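You operate a simulated robot arm through the tools that you are given. There is no shell and no other tool.

The job below is to be done with a simulated robot arm. You get a single attempt, and the scene is never put back.

TASK
Run the electric toothbrush down till its ring shows red, then charge it till green.
Fine: button on, then off; only then the toilet-side switch on; when green, stand it in the toothbrush cup; plug untouched. Set down upright: electric toothbrush.

It is judged by the outcome, as a careful person would: the job done as asked, and still so three seconds after it is handed in. It fails if anything else is knocked over, pushed out of place, dropped, spilled or broken.

THE ROBOT
A 7-joint arm with a two-finger parallel gripper, fixed in place. Base frame: the origin is at the foot of the arm, x ahead of it, y to its left, z up; the work surface is at about z = 0.76. Lengths are in m, angles in rad, forces in N, time in s.
With the tool pointing down near the work surface it reaches from about 0.22 to 0.74 m from the base axis. Its first joint turns from -2.897 to 2.897 rad. Payload 1.57 kg.
Tool frame: the origin (TCP) lies between the finger pads and is the grasp point; the fingertips stand 0.03 m ahead of it; z points along the fingers, y is the line along which they close. Largest opening 0.11 m; finger width 0.024, thickness 0.012; the body of the gripper, 0.048 by 0.112 m, starts 0.078 m behind the TCP.
Orientation is that of the tool frame in the base frame, as [roll, pitch, yaw] about the fixed x, y, z axes, in that order (R = Rz(yaw) Ry(pitch) Rx(roll)). With the fingers straight down and closing along the base's y, the tool's x points along the base's -x, its y along +y and its z along -z.

THE INTERFACE
- The arm moves only by the tool send_rows. Its argument "commands" is a list of rows, each a list of 7 numbers: the turn, a rotation vector about the base's x, y, z in rad, then the shift along the base's x, y, z in m, then the finger opening in m, from 0 to 0.11. In form: [[ax, ay, az, dx, dy, dz, fingers], ...]. A call has 1 to 20 rows; each row shifts and turns the commanded pose from where the row before left it. Rows are played at 5 a second. More than 0.05 m and 0.15 rad between two rows, or a gripper value outside its range, and nothing of the call is played. A pose out of reach is approached as far as the arm can. The call stops where the force on the tool passes 40 N (or 10 N more than at its start, if that is more) or the arm is blocked; 0.2 s more then pass. The fingers move at their own pace (about 0.045 m/s each) and stop on an object; they squeeze with about 22 N. The grip force told is the motor's: it shows also when the fingers shut on nothing. Time passes only in rows, and 0.2 s behind the last, so rows that do not move let the fingers close. It gives the time, the measured TCP pose, the force on the tool (base axes), the opening and the grip force at its end, in the units of the frame above (readings bear some noise), with the torque about the TCP (base axes, N m) and any sound that the robot's microphone picked up.
- Cameras (640 x 400 px; columns grow to the right, rows downward): "scene" is fixed at [0.3998, 0.6496, 1.5407]; the picture's right is [-0.98, 0.22, 0.00], its down [0.06, 0.28, -0.96] and it looks along [-0.21, -0.93, -0.29] (base axes); focal length 325 px, centre (320, 200). "wrist" rides on the gripper at [0.07, 0.016, -0.141] in the tool frame; the picture's right is [-0.23, 0.97, 0.00], its down [-0.85, -0.20, -0.48] and it looks along [-0.47, -0.11, 0.88] (tool axes); focal length 222 px, centre (320, 200). There is no depth. A picture from a camera that has moved, and an enlarged one, comes with that camera's place and axes in the base frame and with its lens.
- grab_frame(camera): a new picture of that camera. No time passes.
- move_column(by): slides the trunk up (or, below 0, down) by that many m; the arm rides with it, the base frame stays. It gives what a move gives, with no picture.
- enlarge(camera, box): a new picture of the part [left, top, right, bottom] of that camera's present view, enlarged. No time passes.
- job_done(): hands the job in; it is judged then, once.

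Places have to be worked out from the pictures, the camera data and where the tool is seen. Open the gripper and draw the arm clear of the work before you hand the job in, unless the task says otherwise.

The tools are called after "Emit:" as a command line: name --pt "numbers of a row" for each row, then --argument value for the rest, lists and objects as JSON in quotes. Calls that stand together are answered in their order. send_rows: Moves the arm, as the interface text tells. Its arguments: {"type":"object","properties":{"commands":{"type":"array","items":{"type":"array","items":{"type":"number"}}}},"required":["commands"]} The other tools are called the same way: move_column (by) slides the trunk up or down; grab_frame (camera) takes a picture; enlarge (camera, box) takes an enlarged picture of a part of a camera's view; job_done () hands the job in.

At the start:

```text
clock: 0.0
tool_pos: [0.0489, -0.3306, 1.3301]
tcp_rot: [-3.141, -0.001, -3.141]
ft_force: [-0.3, -0.2, -0.5]
wrist_torque: [-0.02, 0.0, 0.01]
gripper_width: 0.1102
gripper_force: 0.1
trunk travel left (down, up): [-0.48, 0.11]
```

scene: 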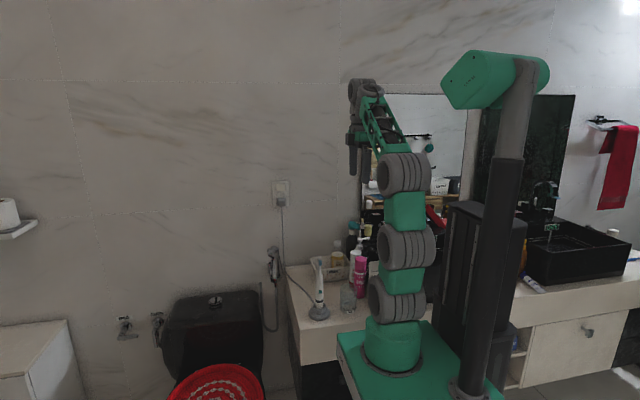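
wrist: 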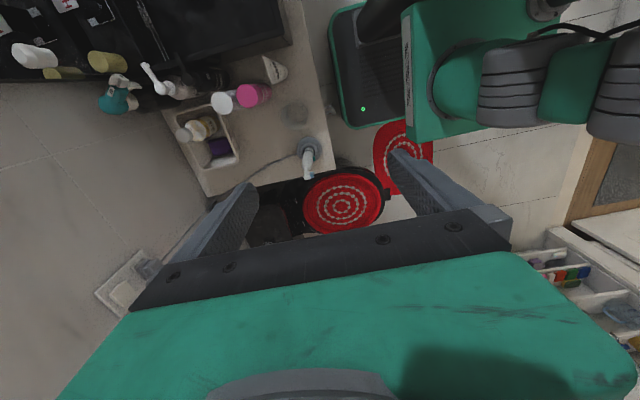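

I'll start by looking closely at the scene: the toothbrush on its stand, the outlet/switch on the wall, and the cup.

Emit:
enlarge --camera "scene" --box '[240, 160, 400, 340]'

Emit:
enlarge --camera "scene" --box '[260, 170, 300, 215]'

Emit:
enlarge --camera "wrist" --box '[160, 50, 360, 200]'

Emit:
enlarge --camera "wrist" --box '[80, 230, 200, 320]'

```text
2.22 times, centred on (320, 250) of scene
camera zoom: at [0.3998, 0.6496, 1.5407], right [-0.98, 0.22, 0.0], down [0.06, 0.28, -0.96], along [-0.21, -0.93, -0.29], focal length 723 px, centre (320, 89)
```

zoom: 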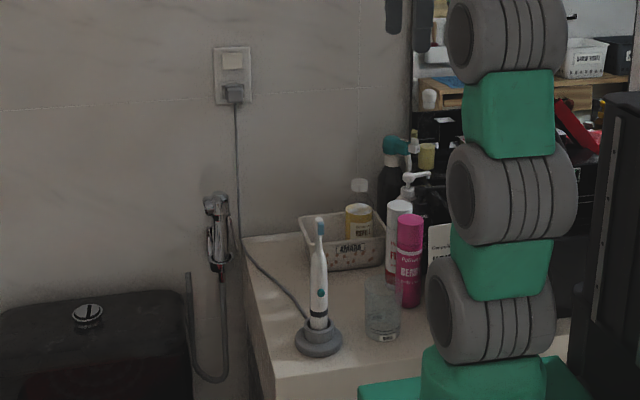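

```text
8.89 times, centred on (280, 192) of scene
camera zoom: at [0.3998, 0.6496, 1.5407], right [-0.98, 0.22, 0.0], down [0.06, 0.28, -0.96], along [-0.21, -0.93, -0.29], focal length 2891 px, centre (676, 267)
```

zoom: 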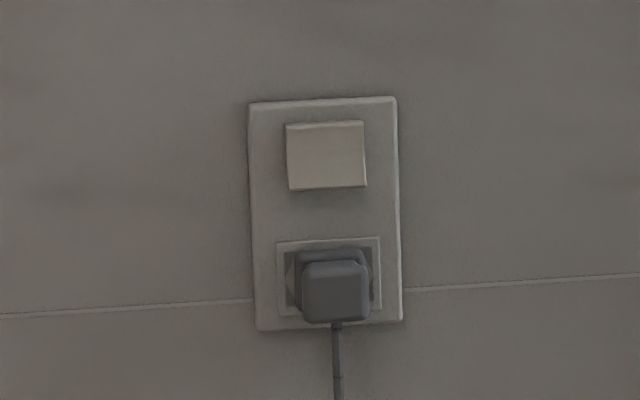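

```text
2.67 times, centred on (260, 125) of wrist
camera zoom: at [-0.0203, -0.3148, 1.4711], right [0.23, 0.97, 0.0], down [0.85, -0.2, 0.48], along [0.47, -0.11, -0.88], focal length 592 px, centre (480, 400)
```

zoom: 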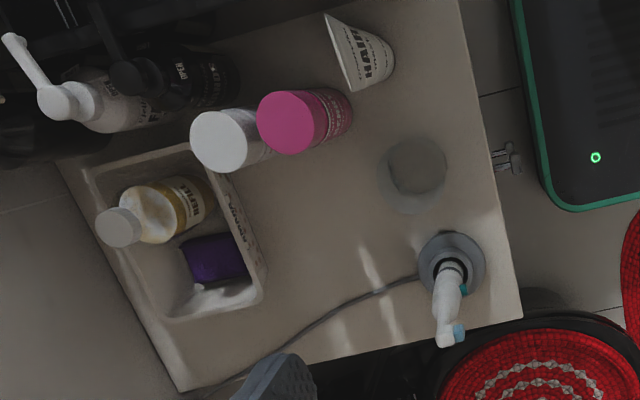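

```text
4.44 times, centred on (140, 275) of wrist
camera zoom: at [-0.0203, -0.3148, 1.4711], right [0.23, 0.97, 0.0], down [0.85, -0.2, 0.48], along [0.47, -0.11, -0.88], focal length 987 px, centre (1120, -133)
```

zoom: 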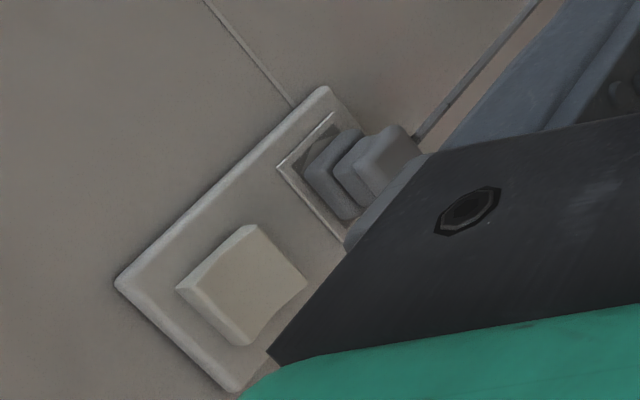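

The brush stands on its charger at about (0.163, -0.392), the cup at about (0.05, -0.40), and a switch/outlet plate on the wall at about (0.26, -0.79, 1.17). I'll look for any other switches and examine the brush button, ring and rocker more closely.

Emit:
enlarge --camera "scene" --box '[300, 250, 364, 330]'

Emit:
enlarge --camera "scene" --box '[400, 100, 640, 250]'

Emit:
enlarge --camera "scene" --box '[340, 180, 500, 280]'

Emit:
enlarge --camera "wrist" --box '[280, 80, 340, 190]'

Emit:
enlarge --camera "scene" --box '[0, 180, 240, 330]'

```text
5.00 times, centred on (332, 290) of scene
camera zoom: at [0.3998, 0.6496, 1.5407], right [-0.98, 0.22, 0.0], down [0.06, 0.28, -0.96], along [-0.21, -0.93, -0.29], focal length 1626 px, centre (260, -250)
```

zoom: 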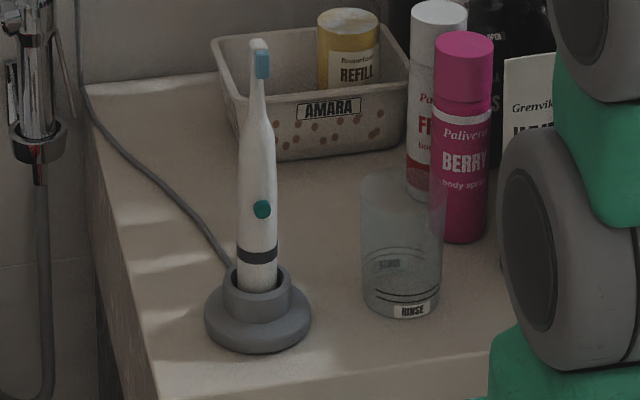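

```text
2.67 times, centred on (520, 175) of scene
camera zoom: at [0.3998, 0.6496, 1.5407], right [-0.98, 0.22, 0.0], down [0.06, 0.28, -0.96], along [-0.21, -0.93, -0.29], focal length 867 px, centre (-213, 267)
```

zoom: 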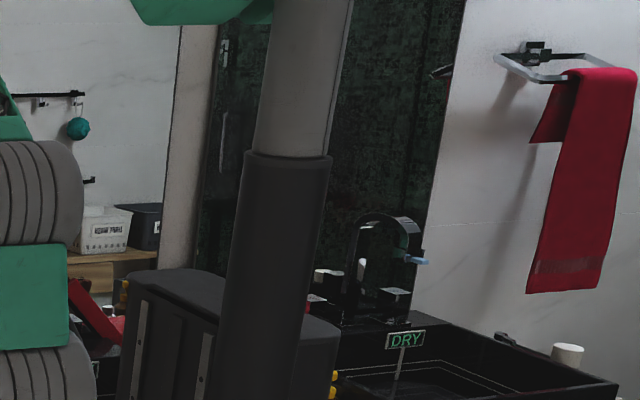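

```text
4.00 times, centred on (420, 230) of scene
camera zoom: at [0.3998, 0.6496, 1.5407], right [-0.98, 0.22, 0.0], down [0.06, 0.28, -0.96], along [-0.21, -0.93, -0.29], focal length 1301 px, centre (-80, 80)
```

zoom: 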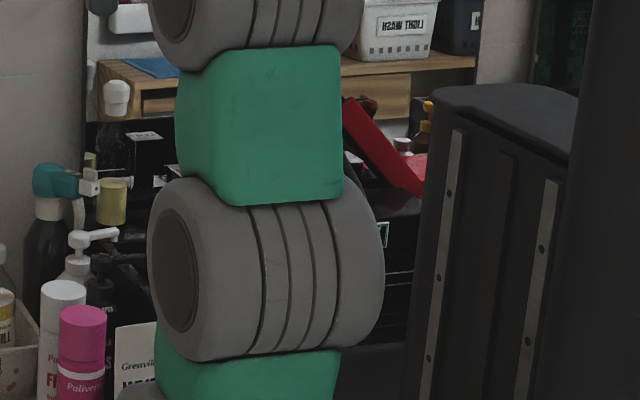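

```text
3.64 times, centred on (310, 135) of wrist
camera zoom: at [-0.0203, -0.3148, 1.4711], right [0.23, 0.97, 0.0], down [0.85, -0.2, 0.48], along [0.47, -0.11, -0.88], focal length 808 px, centre (356, 436)
```

zoom: 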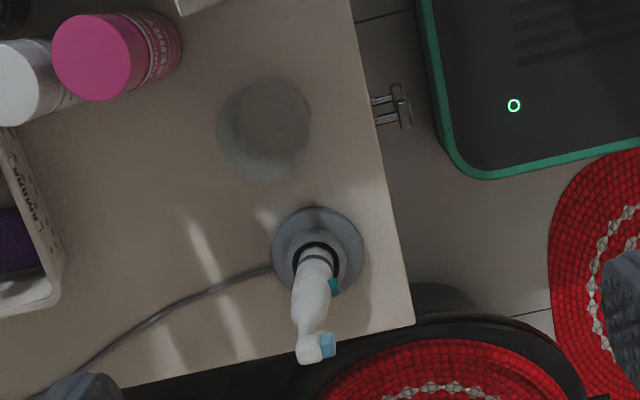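

```text
2.67 times, centred on (120, 255) of scene
camera zoom: at [0.3998, 0.6496, 1.5407], right [-0.98, 0.22, 0.0], down [0.06, 0.28, -0.96], along [-0.21, -0.93, -0.29], focal length 867 px, centre (853, 53)
```

zoom: 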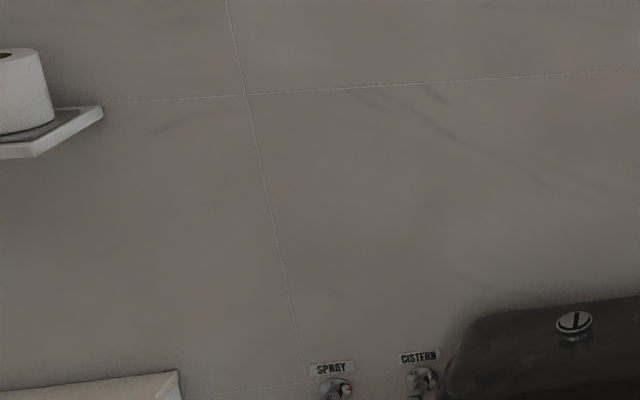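

The clear glass is labelled "RINSE", so it may not be the toothbrush cup. I'll look around the counter and sink for the real toothbrush cup before touching anything.

Emit:
enlarge --camera "wrist" --box '[0, 0, 160, 100]'

Emit:
enlarge --camera "wrist" --box '[140, 0, 300, 100]'

Emit:
enlarge --camera "scene" --box '[500, 210, 640, 300]'

Emit:
enlarge --camera "scene" --box '[340, 210, 400, 290]'

Emit:
enlarge --camera "wrist" --box '[500, 200, 640, 380]'

```text
4.00 times, centred on (80, 50) of wrist
camera zoom: at [-0.0203, -0.3148, 1.4711], right [0.23, 0.97, 0.0], down [0.85, -0.2, 0.48], along [0.47, -0.11, -0.88], focal length 888 px, centre (1280, 800)
```

zoom: 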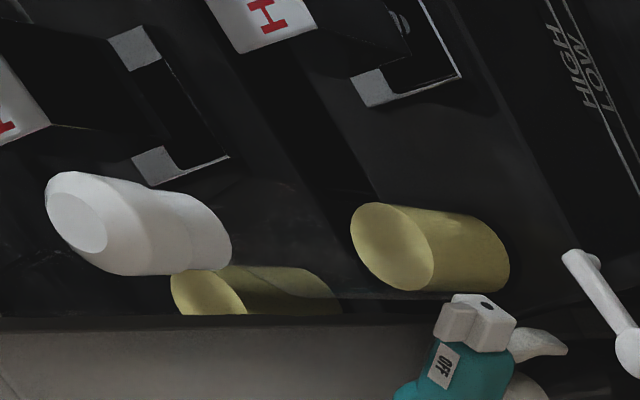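

```text
4.00 times, centred on (220, 50) of wrist
camera zoom: at [-0.0203, -0.3148, 1.4711], right [0.23, 0.97, 0.0], down [0.85, -0.2, 0.48], along [0.47, -0.11, -0.88], focal length 888 px, centre (720, 800)
```

zoom: 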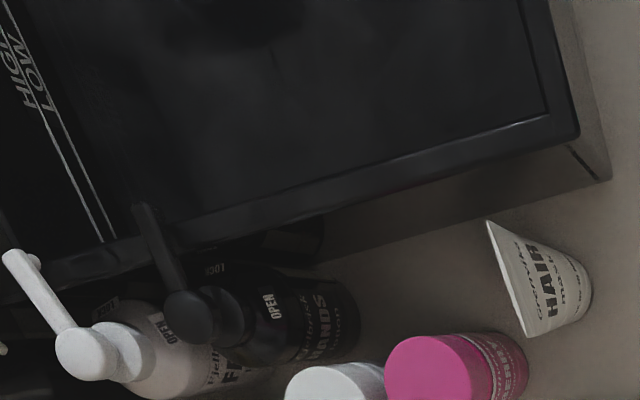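

```text
4.44 times, centred on (570, 255) of scene
camera zoom: at [0.3998, 0.6496, 1.5407], right [-0.98, 0.22, 0.0], down [0.06, 0.28, -0.96], along [-0.21, -0.93, -0.29], focal length 1445 px, centre (-791, -44)
```

zoom: 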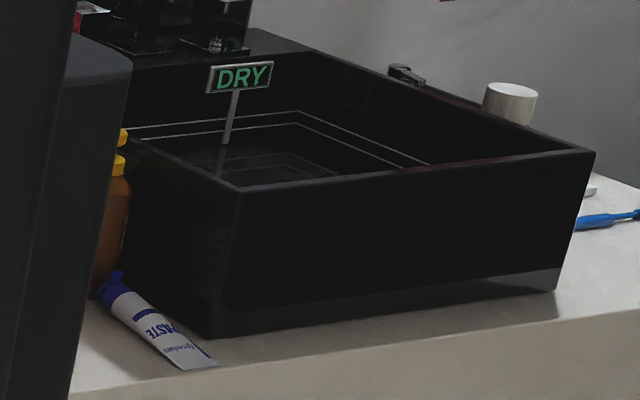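

```text
5.00 times, centred on (370, 250) of scene
camera zoom: at [0.3998, 0.6496, 1.5407], right [-0.98, 0.22, 0.0], down [0.06, 0.28, -0.96], along [-0.21, -0.93, -0.29], focal length 1626 px, centre (70, -50)
```

zoom: 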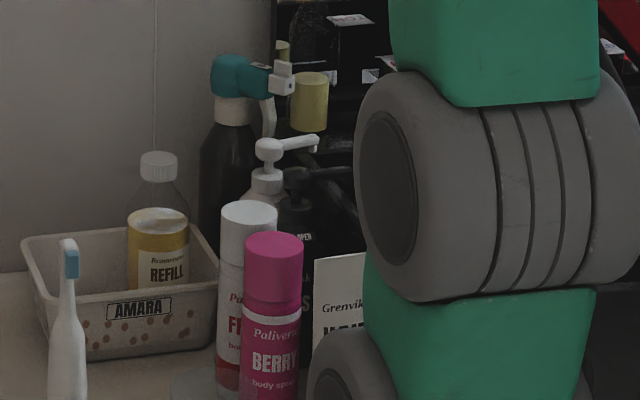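

```text
2.22 times, centred on (570, 290) of wrist
camera zoom: at [-0.0203, -0.3148, 1.4711], right [0.23, 0.97, 0.0], down [0.85, -0.2, 0.48], along [0.47, -0.11, -0.88], focal length 494 px, centre (-236, 0)
```

zoom: 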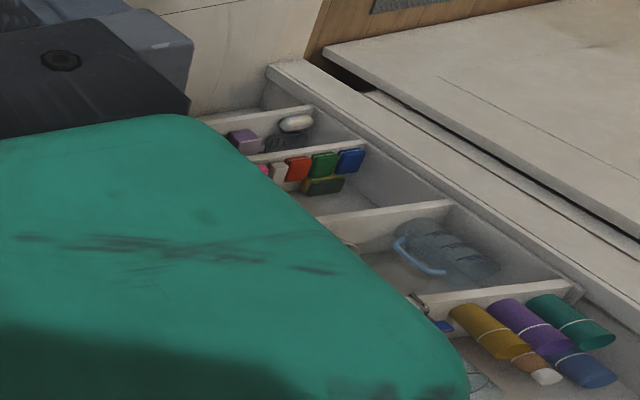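

No labelled toothbrush cup is visible yet apart from the RINSE tumbler and a far beige cup beyond the sink. I'll turn the wrist camera (in free space, high up) to survey the counter hidden behind the arm.

Emit:
send_rows --pt "0 0 -0.14 0 0 0 0.11" --pt "0 0 -0.14 0 0 0 0.11" --pt "0 0 -0.14 0 0 0 0.11" --pt "0 0 -0.14 0 0 0 0.11" --pt "0 0 -0.14 0 0 0 0.11" --pt "0 0 -0.14 0 0 0 0.11" --pt "0 0 -0.14 0 0 0 0.11" --pt "0 0 -0.14 0 0 0 0.11" --pt "0 0 -0.14 0 0 0 0.11" --pt "0 0 -0.14 0 0 0 0.11" --pt "0 0 -0.14 0 0 0 0.11"

Emit:
grab_frame --camera "wrist"

Emit:
grab_frame --camera "scene"

```text
clock: 1.8
tool_pos: [0.0481, -0.3319, 1.3296]
tcp_rot: [-3.136, 0.006, 2.088]
ft_force: [-2.1, -4.7, -5.8]
wrist_torque: [0.25, -0.35, 0.21]
gripper_width: 0.1099
gripper_force: 0.0
trunk travel left (down, up): [-0.48, 0.11]
stopped in row 8: the force on the tool passed its limit at 94 N (the readings are from after the stop); the commanded pose is now the measured one
```

```text
taken
camera wrist: at [0.0289, -0.2631, 1.4707], right [0.96, 0.28, 0.0], down [0.25, -0.84, 0.49], along [0.13, -0.47, -0.87], focal length 222 px, centre (320, 200)
```

wrist: 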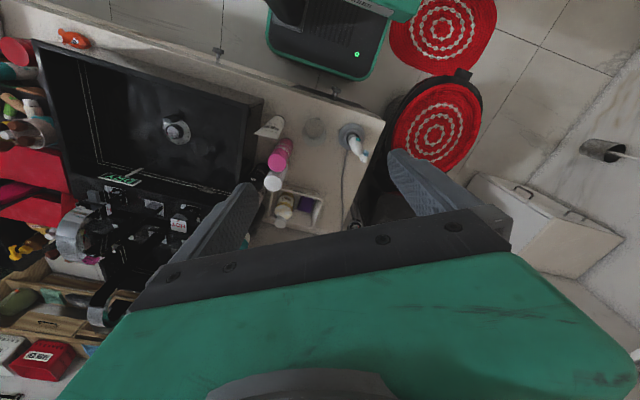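

```text
taken
```

scene: 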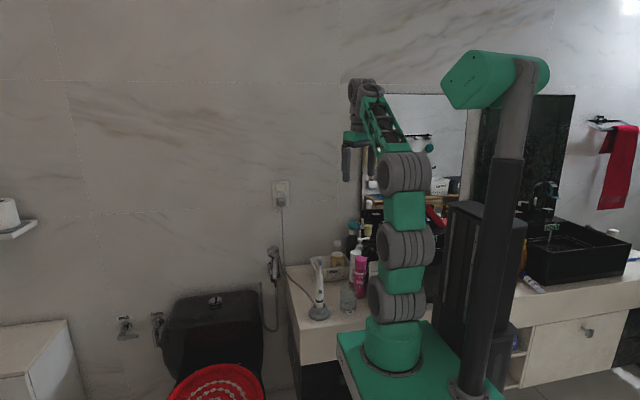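

The turn stopped early with a spike (probably the hand touching the arm's own link while folded). Nothing else appears moved; I'll enlarge what the wrist camera now shows.

Emit:
enlarge --camera "wrist" --box '[0, 30, 130, 150]'

Emit:
enlarge --camera "wrist" --box '[0, 140, 240, 300]'

Emit:
enlarge --camera "wrist" --box '[230, 80, 400, 250]'

Emit:
enlarge --camera "wrist" --box '[0, 280, 120, 400]'

Emit:
enlarge --camera "scene" --box '[330, 70, 450, 190]'

```text
3.33 times, centred on (65, 90) of wrist
camera zoom: at [0.0289, -0.2631, 1.4707], right [0.96, 0.28, 0.0], down [0.25, -0.84, 0.49], along [0.13, -0.47, -0.87], focal length 740 px, centre (1170, 567)
```

zoom: 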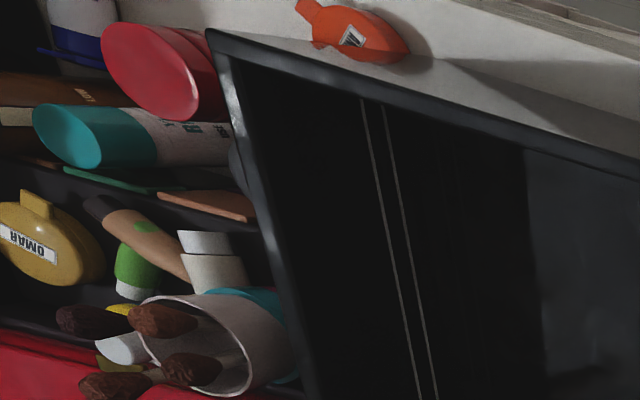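

```text
2.50 times, centred on (120, 220) of wrist
camera zoom: at [0.0289, -0.2631, 1.4707], right [0.96, 0.28, 0.0], down [0.25, -0.84, 0.49], along [0.13, -0.47, -0.87], focal length 555 px, centre (820, 150)
```

zoom: 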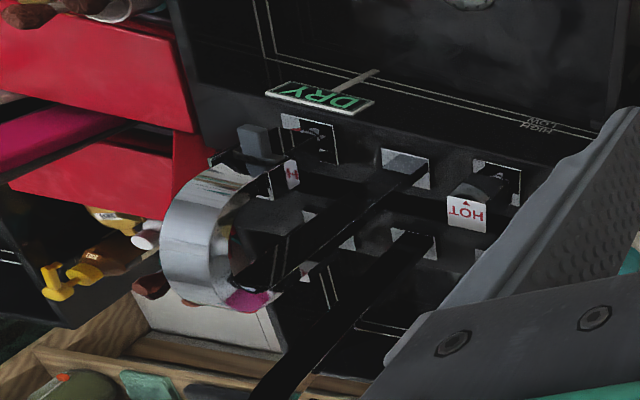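

```text
2.35 times, centred on (315, 165) of wrist
camera zoom: at [0.0289, -0.2631, 1.4707], right [0.96, 0.28, 0.0], down [0.25, -0.84, 0.49], along [0.13, -0.47, -0.87], focal length 523 px, centre (332, 282)
```

zoom: 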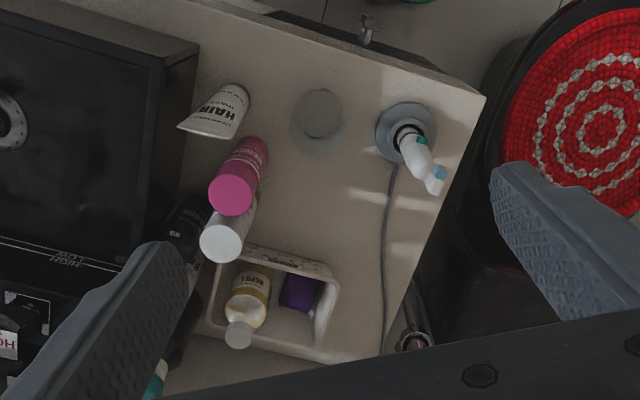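

```text
3.33 times, centred on (60, 340) of wrist
camera zoom: at [0.0289, -0.2631, 1.4707], right [0.96, 0.28, 0.0], down [0.25, -0.84, 0.49], along [0.13, -0.47, -0.87], focal length 740 px, centre (1187, -267)
```

zoom: 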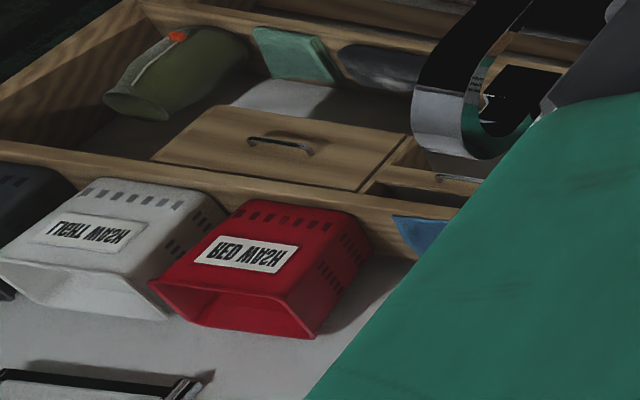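

```text
3.33 times, centred on (390, 130) of scene
camera zoom: at [0.3998, 0.6496, 1.5407], right [-0.98, 0.22, 0.0], down [0.06, 0.28, -0.96], along [-0.21, -0.93, -0.29], focal length 1084 px, centre (87, 433)
```

zoom: 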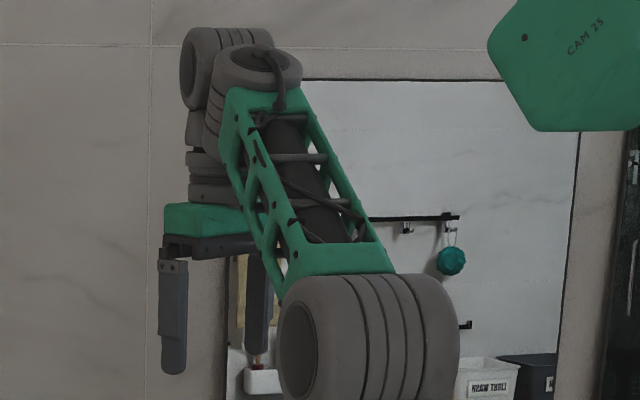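

Within reach the only cup is the RINSE tumbler next to the brush (the other containers are makeup-brush holders or far out of reach), so that is the cup. I'll zoom in harder on the button, the ring and the rocker.

Emit:
enlarge --camera "wrist" --box '[325, 110, 375, 170]'

Emit:
enlarge --camera "scene" --box '[308, 252, 332, 324]'

Emit:
enlarge --camera "scene" --box '[272, 178, 292, 198]'

Emit:
enlarge --camera "scene" --box '[330, 275, 370, 325]'

```text
6.67 times, centred on (350, 140) of wrist
camera zoom: at [0.0289, -0.2631, 1.4707], right [0.96, 0.28, 0.0], down [0.25, -0.84, 0.49], along [0.13, -0.47, -0.87], focal length 1481 px, centre (120, 600)
```

zoom: 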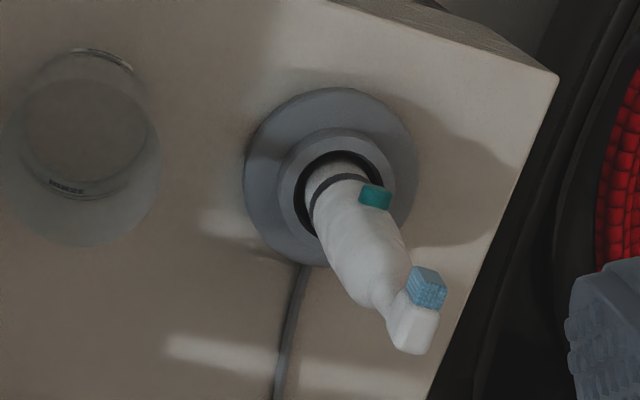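

```text
5.56 times, centred on (320, 288) of scene
camera zoom: at [0.3998, 0.6496, 1.5407], right [-0.98, 0.22, 0.0], down [0.06, 0.28, -0.96], along [-0.21, -0.93, -0.29], focal length 1807 px, centre (320, -289)
```

zoom: 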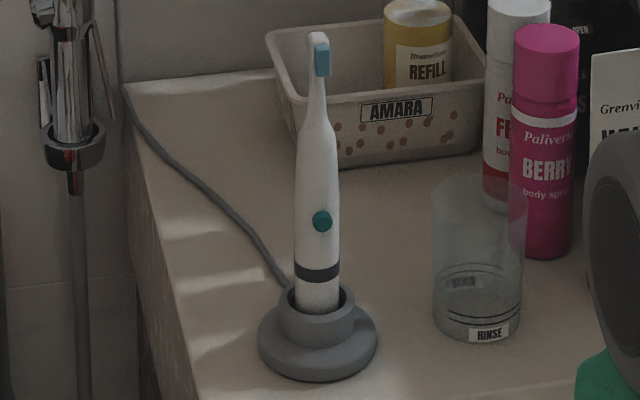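

```text
16.00 times, centred on (282, 188) of scene
camera zoom: at [0.3998, 0.6496, 1.5407], right [-0.98, 0.22, 0.0], down [0.06, 0.28, -0.96], along [-0.21, -0.93, -0.29], focal length 5204 px, centre (928, 392)
```

zoom: 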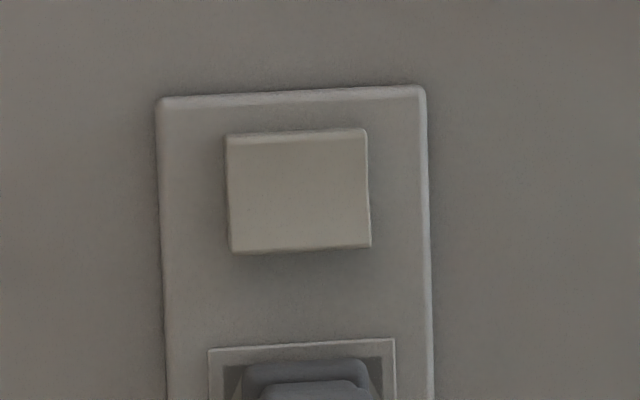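

```text
8.00 times, centred on (350, 300) of scene
camera zoom: at [0.3998, 0.6496, 1.5407], right [-0.98, 0.22, 0.0], down [0.06, 0.28, -0.96], along [-0.21, -0.93, -0.29], focal length 2602 px, centre (80, -600)
```

zoom: 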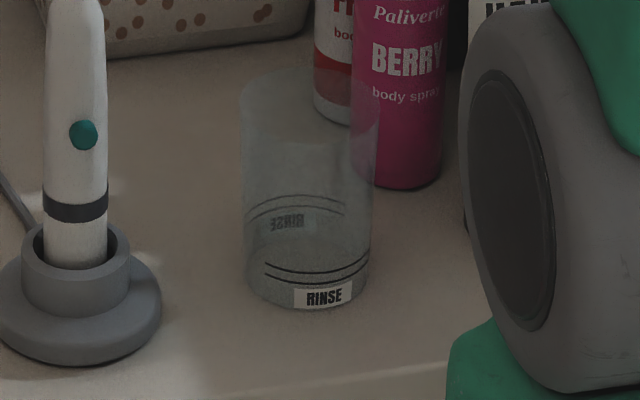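

The button (teal knob at z≈0.86, facing +y), the dark ring just below it, and the RINSE tumbler are clear. I'll move the hand away from the arm's links to free space over the toilet side, undo the turn, and then look at the brush and the switch from there.

Emit:
send_rows --pt "0 0 0 0.04 0 0 0.11" --pt "0 0 0 0.04 -0.01 0 0.11" --pt "0 0 0 0.04 -0.01 0 0.11" --pt "0 0 0.13 0.04 -0.01 0 0.11" --pt "0 0 0.13 0.04 -0.01 0 0.11" --pt "0 0 0.13 0.04 -0.01 0 0.11" --pt "0 0 0.13 0.04 0 0 0.11" --pt "0 0 0.13 0 0 0 0.11" --pt "0 0 0.13 0 0 0 0.11" --pt "0 0 0.13 0 0 0 0.11" --pt "0 0 0.143 0 0 0 0.11"

Emit:
grab_frame --camera "wrist"

Emit:
grab_frame --camera "scene"

```text
clock: 2.1
tool_pos: [0.0568, -0.3335, 1.3297]
tcp_rot: [-3.132, 0.012, 2.099]
ft_force: [-0.2, -5.3, -6.5]
wrist_torque: [0.17, 0.01, 0.02]
gripper_width: 0.1097
gripper_force: 0.0
trunk travel left (down, up): [-0.48, 0.11]
stopped in row 1: the force on the tool passed its limit at 72 N (the readings are from after the stop); the commanded pose is now the measured one
```

```text
taken
camera wrist: at [0.037, -0.2639, 1.4704], right [0.96, 0.29, -0.01], down [0.26, -0.83, 0.49], along [0.14, -0.47, -0.87], focal length 222 px, centre (320, 200)
```

wrist: 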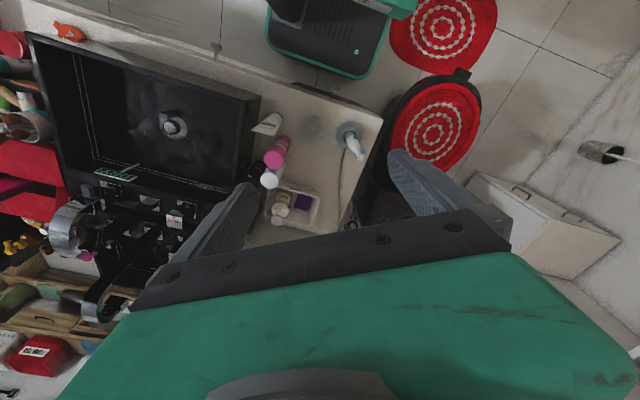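

```text
taken
```

scene: 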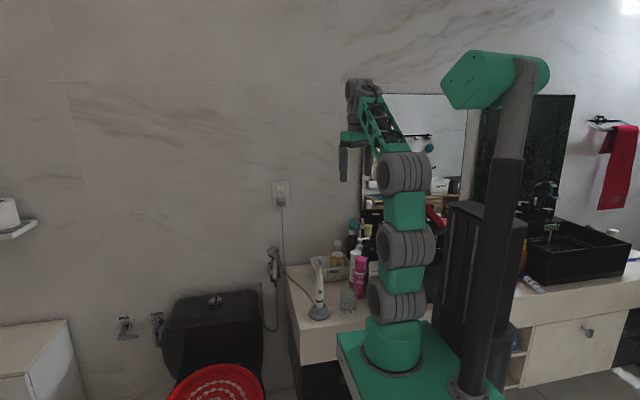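

The hand is still pressed against the arm's own link (reaction toward -y and -z), so I'll back off in that direction, away from the base, with small steps before turning back.

Emit:
send_rows --pt "0 0 0 0 -0.015 -0.01 0.11" --pt "0 0 0 0 -0.02 -0.01 0.11" --pt "0 0 0 0 -0.03 -0.01 0.11" --pt "0 0 0.05 0 -0.03 -0.01 0.11" --pt "0 0 0.1 0 -0.02 -0.01 0.11"

```text
clock: 3.3
tool_pos: [0.0585, -0.449, 1.2801]
tcp_rot: [-3.132, 0.011, 2.251]
ft_force: [-0.4, 1.1, 0.2]
wrist_torque: [0.02, 0.0, 0.02]
gripper_width: 0.11
gripper_force: 0.0
trunk travel left (down, up): [-0.48, 0.11]
```

Free now with near-zero force. I'll continue out to the toilet side in moderate steps and undo the rest of the turn.

Emit:
send_rows --pt "0 0 0.1 0.02 0 0 0.11" --pt "0 0 0.1 0.03 0 0 0.11" --pt "0 0 0.1 0.03 0 0 0.11" --pt "0 0 0.1 0.03 0 0 0.11" --pt "0 0 0.1 0.03 0 0 0.11" --pt "0 0 0.1 0.03 0 0 0.11" --pt "0 0 0.1 0.03 0 0 0.11" --pt "0 0 0.1 0.03 0 0 0.11" --pt "0 0 0.09 0.02 0 0 0.11"

Emit:
grab_frame --camera "wrist"

Emit:
grab_frame --camera "scene"

```text
clock: 5.3
tool_pos: [0.3081, -0.4462, 1.2788]
tcp_rot: [-3.13, 0.01, -3.141]
ft_force: [-0.5, 0.5, 0.4]
wrist_torque: [-0.01, -0.02, 0.0]
gripper_width: 0.11
gripper_force: 0.0
trunk travel left (down, up): [-0.48, 0.11]
```

```text
taken
camera wrist: at [0.2363, -0.4303, 1.4189], right [0.23, 0.97, -0.01], down [0.85, -0.19, 0.49], along [0.48, -0.12, -0.87], focal length 222 px, centre (320, 200)
```

wrist: 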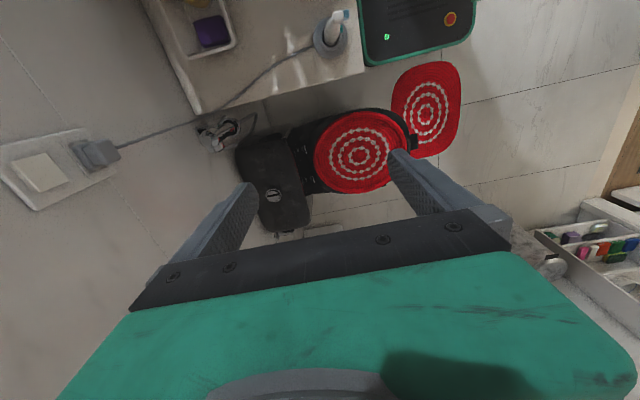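

```text
taken
```

scene: 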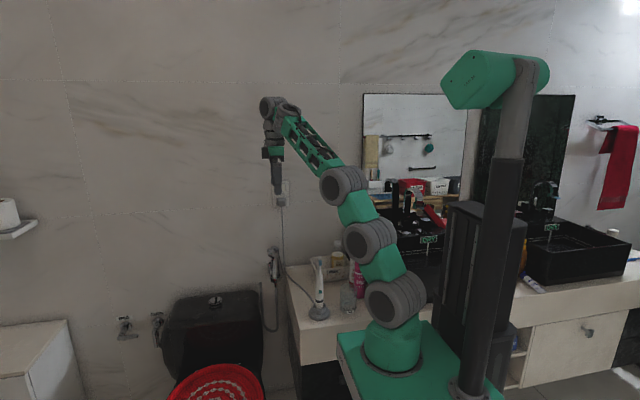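

The hand is free over the toilet side. I'll zoom on the switch to see its rocker tilt, and on the brush and cup from this viewpoint.

Emit:
enlarge --camera "wrist" --box '[0, 120, 130, 220]'

Emit:
enlarge --camera "wrist" --box '[290, 0, 370, 70]'

Emit:
enlarge --camera "scene" --box '[300, 250, 380, 330]'

```text
4.00 times, centred on (65, 170) of wrist
camera zoom: at [0.2363, -0.4303, 1.4189], right [0.23, 0.97, -0.01], down [0.85, -0.19, 0.49], along [0.48, -0.12, -0.87], focal length 888 px, centre (1340, 320)
```

zoom: 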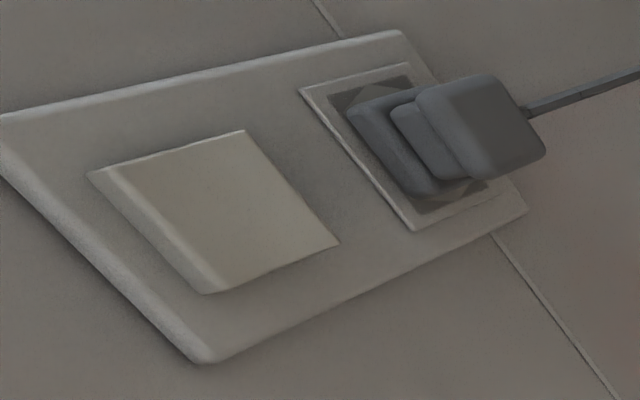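

```text
5.71 times, centred on (330, 35) of wrist
camera zoom: at [0.2363, -0.4303, 1.4189], right [0.23, 0.97, -0.01], down [0.85, -0.19, 0.49], along [0.48, -0.12, -0.87], focal length 1269 px, centre (263, 1143)
```

zoom: 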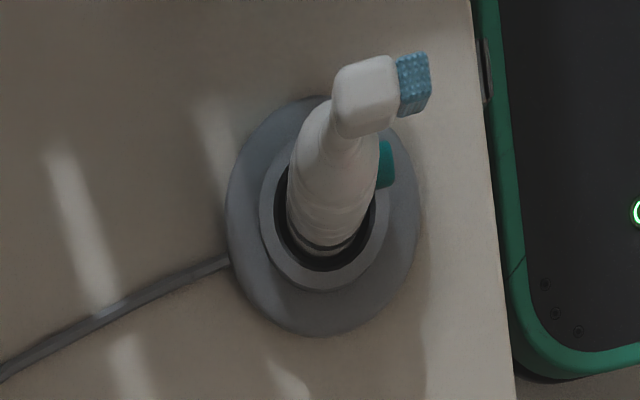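

```text
5.00 times, centred on (340, 290) of scene
camera zoom: at [0.3998, 0.6496, 1.5407], right [-0.98, 0.22, 0.0], down [0.06, 0.28, -0.96], along [-0.21, -0.93, -0.29], focal length 1626 px, centre (220, -250)
```

zoom: 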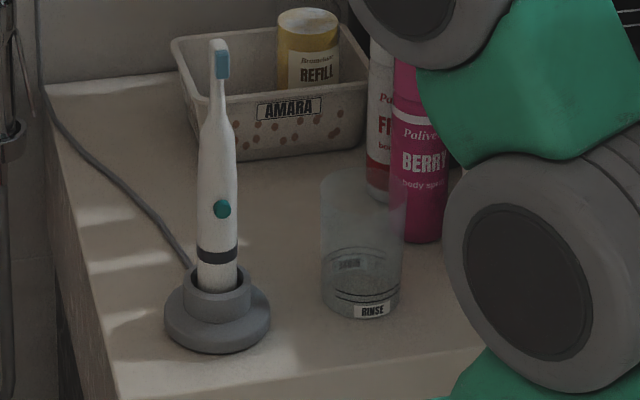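

The rocker's top edge stands proud and its lower edge is flush, so pressing the top will flip it. First the brush: I'll tilt the hand about +y so the fingers point down and toward -x (closing along y), staging on the toilet side of the brush.

Emit:
send_rows --pt "0 0.1125 0 0 0.007 -0.02 0.11" --pt "0 0.1125 0 0 0.007 -0.03 0.11" --pt "0 0.1125 0 0 0.007 -0.03 0.11" --pt "0 0.1125 0 0 0.007 -0.03 0.11" --pt "0 0.1125 0 0 0.007 -0.03 0.11" --pt "0 0.1125 0 0 0.007 -0.03 0.11" --pt "0 0.1125 0 0 0.007 -0.03 0.11" --pt "0 0.1125 0 0 0.005 -0.02 0.11"

Emit:
grab_frame --camera "wrist"

Emit:
grab_frame --camera "scene"

```text
clock: 6.1
tool_pos: [0.3069, -0.425, 1.1979]
tcp_rot: [-3.135, -0.308, -3.126]
ft_force: [1.2, -3.0, -8.3]
wrist_torque: [0.43, 0.07, 0.02]
gripper_width: 0.1098
gripper_force: 0.0
out of reach, approached as far as the arm can: row 3, 4
trunk travel left (down, up): [-0.48, 0.11]
stopped in row 4: the force on the tool passed its limit at 119 N (the readings are from after the stop); the commanded pose is now the measured one
```

```text
taken
camera wrist: at [0.2828, -0.409, 1.3534], right [0.2, 0.98, -0.08], down [0.96, -0.18, 0.2], along [0.18, -0.11, -0.98], focal length 222 px, centre (320, 200)
```

wrist: 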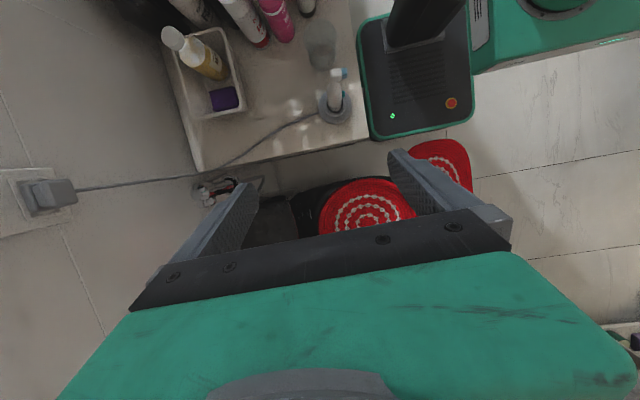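

```text
taken
```

scene: 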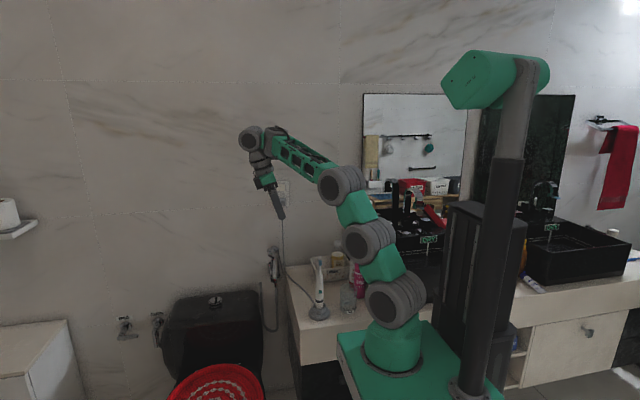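

The inward tilt made the hand meet the forearm because the arm is folded high (wrist above elbow). I'll ease off the tilt, raise the trunk so the forearm slopes downward at brush height, and come down before tilting again.

Emit:
send_rows --pt "0 -0.1 0 0 0 0 0.11" --pt "0 -0.1 0 0 0 0 0.11" --pt "0 -0.1 0 0 0 0 0.11"

Emit:
move_column --by 0.11

```text
clock: 6.9
tool_pos: [0.3061, -0.4252, 1.1964]
tcp_rot: [-3.127, -0.009, -3.126]
ft_force: [-0.9, -0.5, -0.4]
wrist_torque: [0.01, 0.0, 0.02]
gripper_width: 0.1101
gripper_force: 0.1
trunk travel left (down, up): [-0.48, 0.11]
```

```text
clock: 8.3
tool_pos: [0.3076, -0.4255, 1.3064]
tcp_rot: [-3.13, -0.01, -3.126]
ft_force: [0.1, 0.0, 0.4]
wrist_torque: [0.02, 0.0, 0.0]
gripper_width: 0.1105
gripper_force: 0.0
trunk travel left (down, up): [-0.59, 0.0]
```

Now lowering on the toilet side, clear of the counter, to about z=1.02.

Emit:
send_rows --pt "0 0 0 0.005 0.005 -0.04 0.11" --pt "0 0 0 0.005 0.005 -0.04 0.11" --pt "0 0 0 0.005 0.005 -0.04 0.11" --pt "0 0 0 0.005 0.005 -0.04 0.11" --pt "0 0 0 0.005 0.005 -0.04 0.11" --pt "0 0 0 0.005 0.005 -0.04 0.11" --pt "0 0 0 0 0.003 -0.04 0.11"

Emit:
grab_frame --camera "wrist"

Emit:
grab_frame --camera "scene"

```text
clock: 9.9
tool_pos: [0.3465, -0.4093, 1.0853]
tcp_rot: [3.124, 0.002, -3.122]
ft_force: [-0.9, -1.1, 0.7]
wrist_torque: [0.14, 0.01, 0.01]
gripper_width: 0.1101
gripper_force: 0.0
out of reach, approached as far as the arm can: row 6, 7
trunk travel left (down, up): [-0.59, 0.0]
```

```text
taken
camera wrist: at [0.2765, -0.3979, 1.2271], right [0.21, 0.98, 0.02], down [0.86, -0.19, 0.48], along [0.47, -0.08, -0.88], focal length 222 px, centre (320, 200)
```

wrist: 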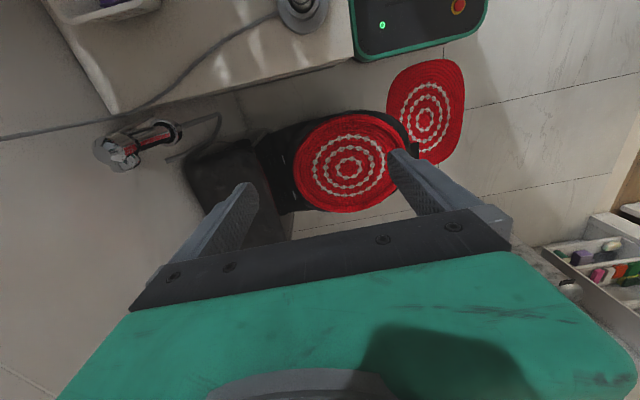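

```text
taken
```

scene: 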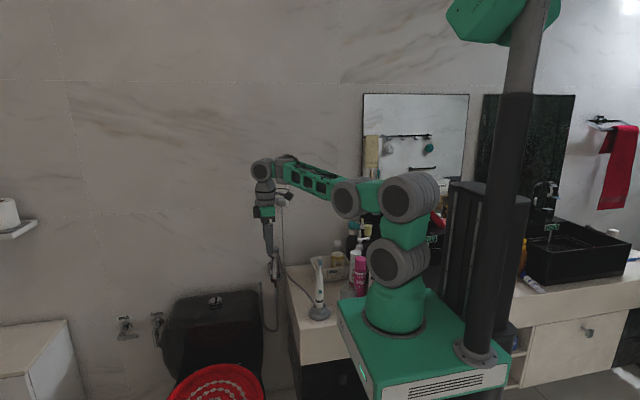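

The arm reported a reach limit at z≈1.085. I'll look at the arm's posture to understand which way it's folded.

Emit:
enlarge --camera "scene" --box '[230, 120, 460, 360]'

```text
1.67 times, centred on (345, 240) of scene
camera zoom: at [0.3998, 0.6496, 1.5407], right [-0.98, 0.22, 0.0], down [0.06, 0.28, -0.96], along [-0.21, -0.93, -0.29], focal length 542 px, centre (278, 133)
```

zoom: 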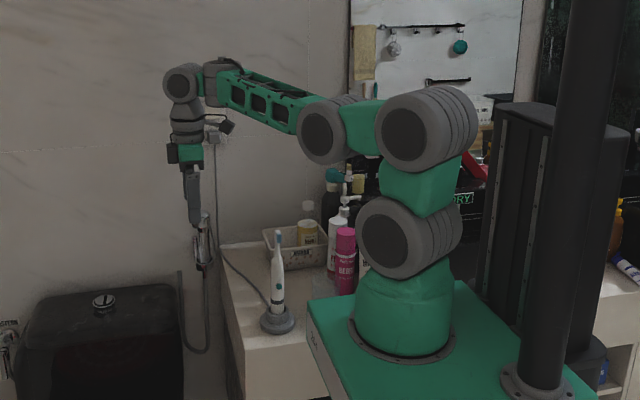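

The arm has parallel pitch joints, so pointing the hand back toward the base folds it into the forearm; approaching from the cup side (fingers pointing toward +x and down, a tangential tilt) suits it better. I'll rise, cross above everything toward x≈0.0, then tilt the other way.

Emit:
send_rows --pt "0 0 0 0 0 0.04 0.11" --pt "0 0 0 0 0 0.04 0.11" --pt "0 0 0 0 0 0.04 0.11" --pt "0 0 0 0 0 0.04 0.11" --pt "0 0 0 -0.03 0 0 0.11" --pt "0 0 0 -0.04 0 0 0.11" --pt "0 0 0 -0.04 0 0 0.11" --pt "0 0 0 -0.04 0 0 0.11" --pt "0 0 0 -0.04 0 0 0.11" --pt "0 0 0 -0.04 0 0 0.11" --pt "0 0 0 -0.04 0 0 0.11"

Emit:
grab_frame --camera "scene"

```text
clock: 12.3
tool_pos: [0.0681, -0.3966, 1.2187]
tcp_rot: [-3.131, -0.011, -3.127]
ft_force: [-0.5, -0.6, -0.9]
wrist_torque: [0.01, 0.02, 0.01]
gripper_width: 0.1101
gripper_force: 0.1
out of reach, approached as far as the arm can: row 1
trunk travel left (down, up): [-0.59, 0.0]
```

```text
taken
```

scene: 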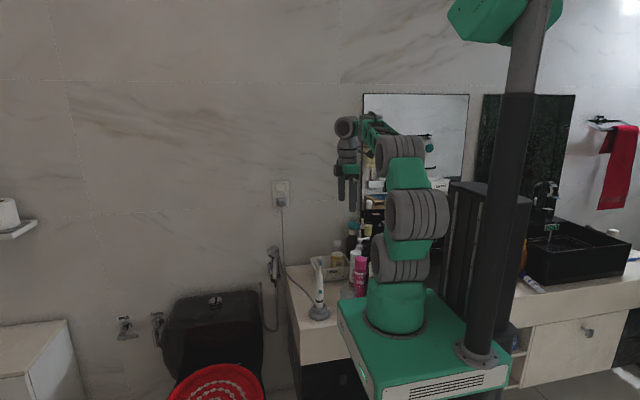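

Above the cup with room. I'll lower the trunk 0.15 (TCP to ≈1.07), then tilt the fingertips toward +x.

Emit:
move_column --by -0.15

Emit:
send_rows --pt "0 -0.1 0 -0.005 0 0 0.11" --pt "0 -0.1 0 -0.005 0 0 0.11" --pt "0 -0.1 0 -0.005 0 0 0.11" --pt "0 -0.1 0 -0.005 0 0 0.11" --pt "0 -0.1 0 -0.005 0 0 0.11" --pt "0 -0.1 0 -0.005 0 0 0.11" --pt "0 -0.1 0 -0.005 0 0 0.11"

Emit:
grab_frame --camera "scene"

Emit:
grab_frame --camera "wrist"

```text
clock: 14.1
tool_pos: [0.068, -0.3962, 1.0671]
tcp_rot: [-3.129, -0.011, -3.127]
ft_force: [-0.1, -0.1, -0.1]
wrist_torque: [0.01, 0.02, 0.02]
gripper_width: 0.1099
gripper_force: 0.0
trunk travel left (down, up): [-0.44, 0.15]
```

```text
clock: 15.7
tool_pos: [0.0441, -0.389, 1.0456]
tcp_rot: [-3.119, 0.591, -3.121]
ft_force: [-0.6, -0.5, 0.3]
wrist_torque: [-0.02, 0.02, -0.01]
gripper_width: 0.1099
gripper_force: 0.2
out of reach, approached as far as the arm can: row 5, 6, 7
trunk travel left (down, up): [-0.44, 0.15]
```

```text
taken
```

scene: 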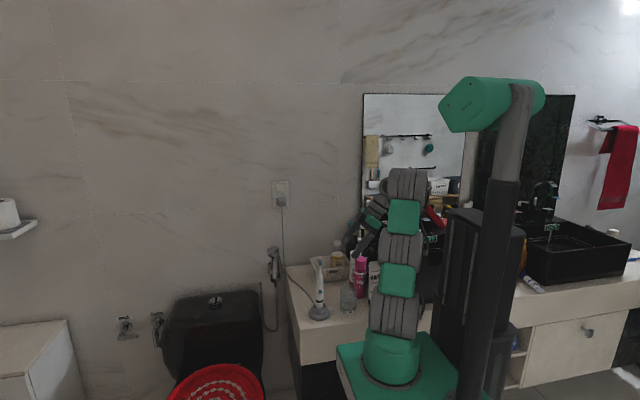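

```text
taken
camera wrist: at [-0.0928, -0.3731, 1.124], right [0.18, 0.98, 0.11], down [0.44, -0.18, 0.88], along [0.88, -0.11, -0.47], focal length 222 px, centre (320, 200)
```

wrist: 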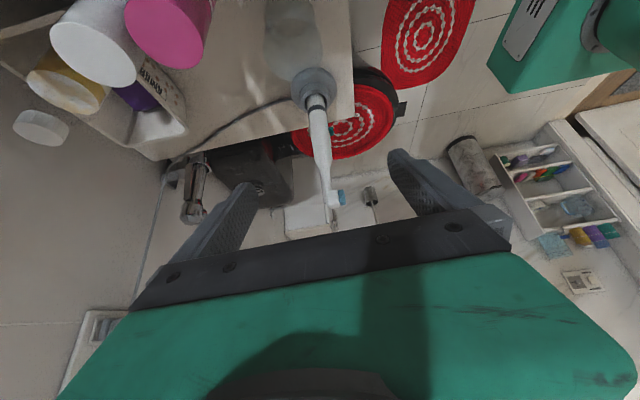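

The tilt reached 0.59 rad (34°), which is enough for the brush head to clear the palm. The brush is centred between the fingers in the wrist view; I'll lower the trunk 0.06 to line up above and to the -x side of the brush.

Emit:
move_column --by -0.06

Emit:
send_rows --pt "0 0 0 0.015 0 0.005 0.11" --pt "0 0 0 0.015 0 0.005 0.11" --pt "0 0 0 0 0 0 0.11"

Emit:
grab_frame --camera "scene"

Emit:
grab_frame --camera "wrist"

```text
clock: 16.7
tool_pos: [0.0443, -0.3898, 0.986]
tcp_rot: [-3.118, 0.589, -3.122]
ft_force: [0.2, -0.2, 0.6]
wrist_torque: [-0.01, 0.02, 0.0]
gripper_width: 0.1099
gripper_force: 0.1
trunk travel left (down, up): [-0.38, 0.21]
```

```text
clock: 17.5
tool_pos: [0.074, -0.3883, 0.9968]
tcp_rot: [-3.118, 0.59, -3.121]
ft_force: [0.4, 0.9, -0.2]
wrist_torque: [-0.01, 0.02, 0.03]
gripper_width: 0.1098
gripper_force: 0.1
trunk travel left (down, up): [-0.38, 0.21]
```

```text
taken
```

scene: 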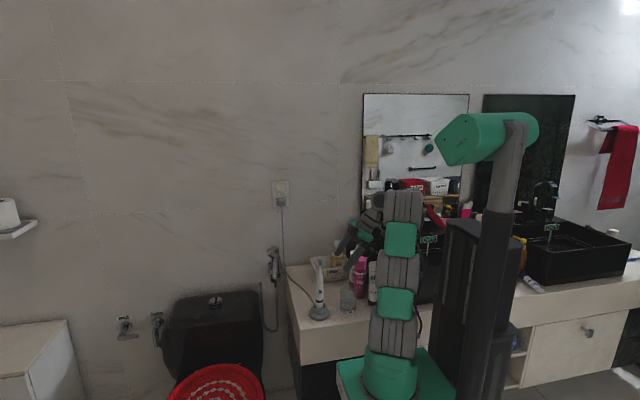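

```text
taken
camera wrist: at [-0.0629, -0.3732, 1.0752], right [0.18, 0.98, 0.11], down [0.45, -0.18, 0.88], along [0.88, -0.11, -0.47], focal length 222 px, centre (320, 200)
```

wrist: 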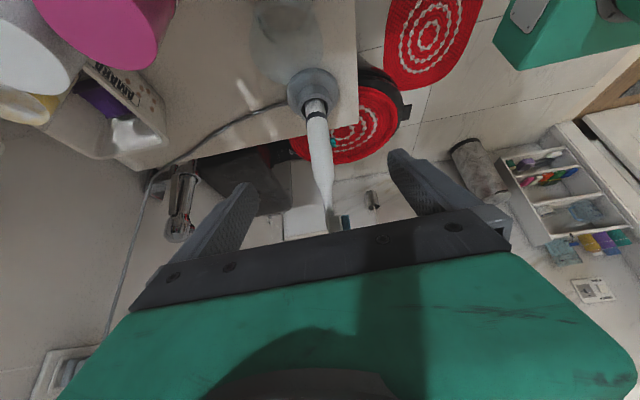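

Good pose. I'll enlarge the wrist view of the brush to locate its axis precisely relative to the fingers.

Emit:
enlarge --camera "wrist" --box '[270, 50, 370, 240]'

Emit:
enlarge --camera "scene" --box '[290, 190, 410, 330]'

```text
2.11 times, centred on (320, 145) of wrist
camera zoom: at [-0.0629, -0.3732, 1.0752], right [0.18, 0.98, 0.11], down [0.45, -0.18, 0.88], along [0.88, -0.11, -0.47], focal length 468 px, centre (320, 316)
```

zoom: 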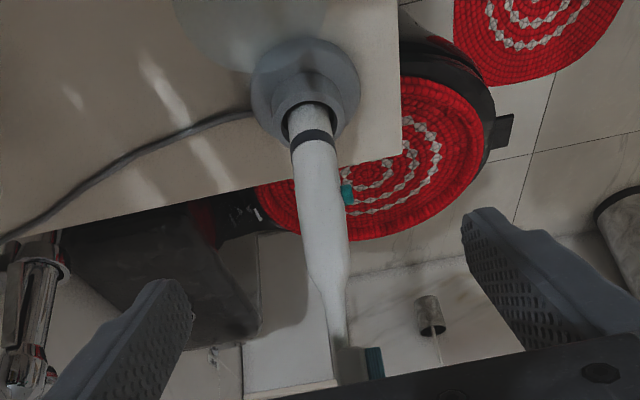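

```text
2.86 times, centred on (350, 260) of scene
camera zoom: at [0.3998, 0.6496, 1.5407], right [-0.98, 0.22, 0.0], down [0.06, 0.28, -0.96], along [-0.21, -0.93, -0.29], focal length 929 px, centre (234, 29)
```

zoom: 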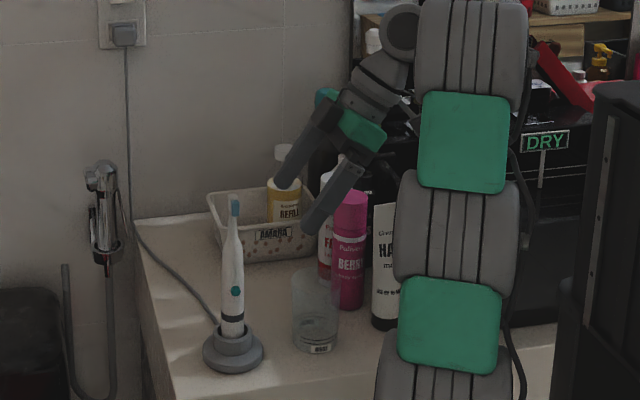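

From two views: brush axis ≈ (0.163, -0.391), button ≈ z 0.870 with its face at y≈-0.372, ring ≈ z 0.825. The hand is nearly aligned already, so I'll slide in along the finger direction part of the way and check.

Emit:
send_rows --pt "0 0 0 0.011 0 -0.0158 0.11" --pt "0 0 0 0.011 0 -0.0158 0.11" --pt "0 0 0 0.011 0 -0.0158 0.11" --pt "0 0 0 0.011 0 -0.0158 0.11" --pt "0 0 0 0.011 0 -0.0158 0.11"

Emit:
grab_frame --camera "wrist"

Emit:
enlarge --camera "scene" --box '[290, 230, 380, 330]'

```text
clock: 18.7
tool_pos: [0.1282, -0.3893, 0.9175]
tcp_rot: [-3.117, 0.59, -3.124]
ft_force: [0.7, 1.0, -0.1]
wrist_torque: [0.02, -0.03, 0.01]
gripper_width: 0.1103
gripper_force: 0.0
trunk travel left (down, up): [-0.38, 0.21]
```

```text
taken
camera wrist: at [-0.0077, -0.3736, 0.9955], right [0.18, 0.98, 0.11], down [0.45, -0.18, 0.88], along [0.88, -0.11, -0.47], focal length 222 px, centre (320, 200)
```

wrist: 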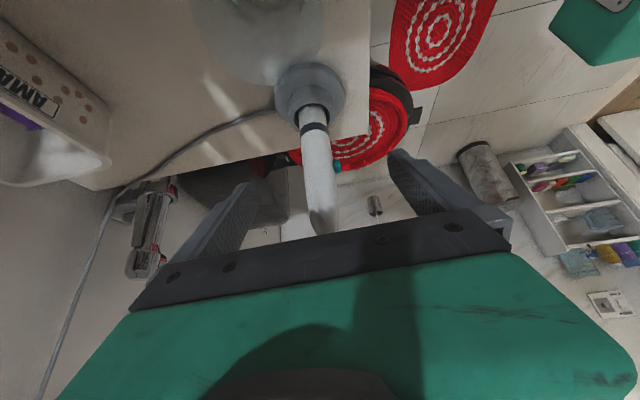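

```text
4.00 times, centred on (335, 280) of scene
camera zoom: at [0.3998, 0.6496, 1.5407], right [-0.98, 0.22, 0.0], down [0.06, 0.28, -0.96], along [-0.21, -0.93, -0.29], focal length 1301 px, centre (260, -120)
```

zoom: 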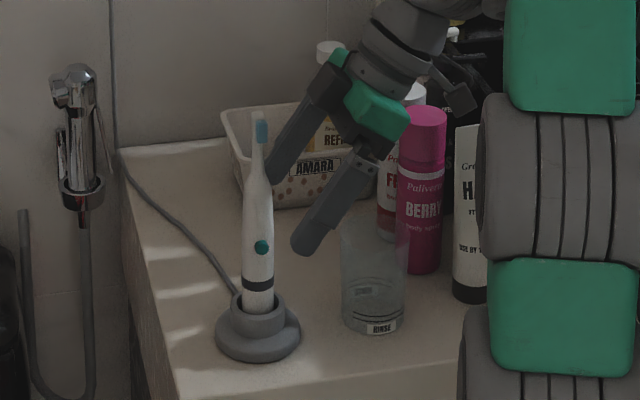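

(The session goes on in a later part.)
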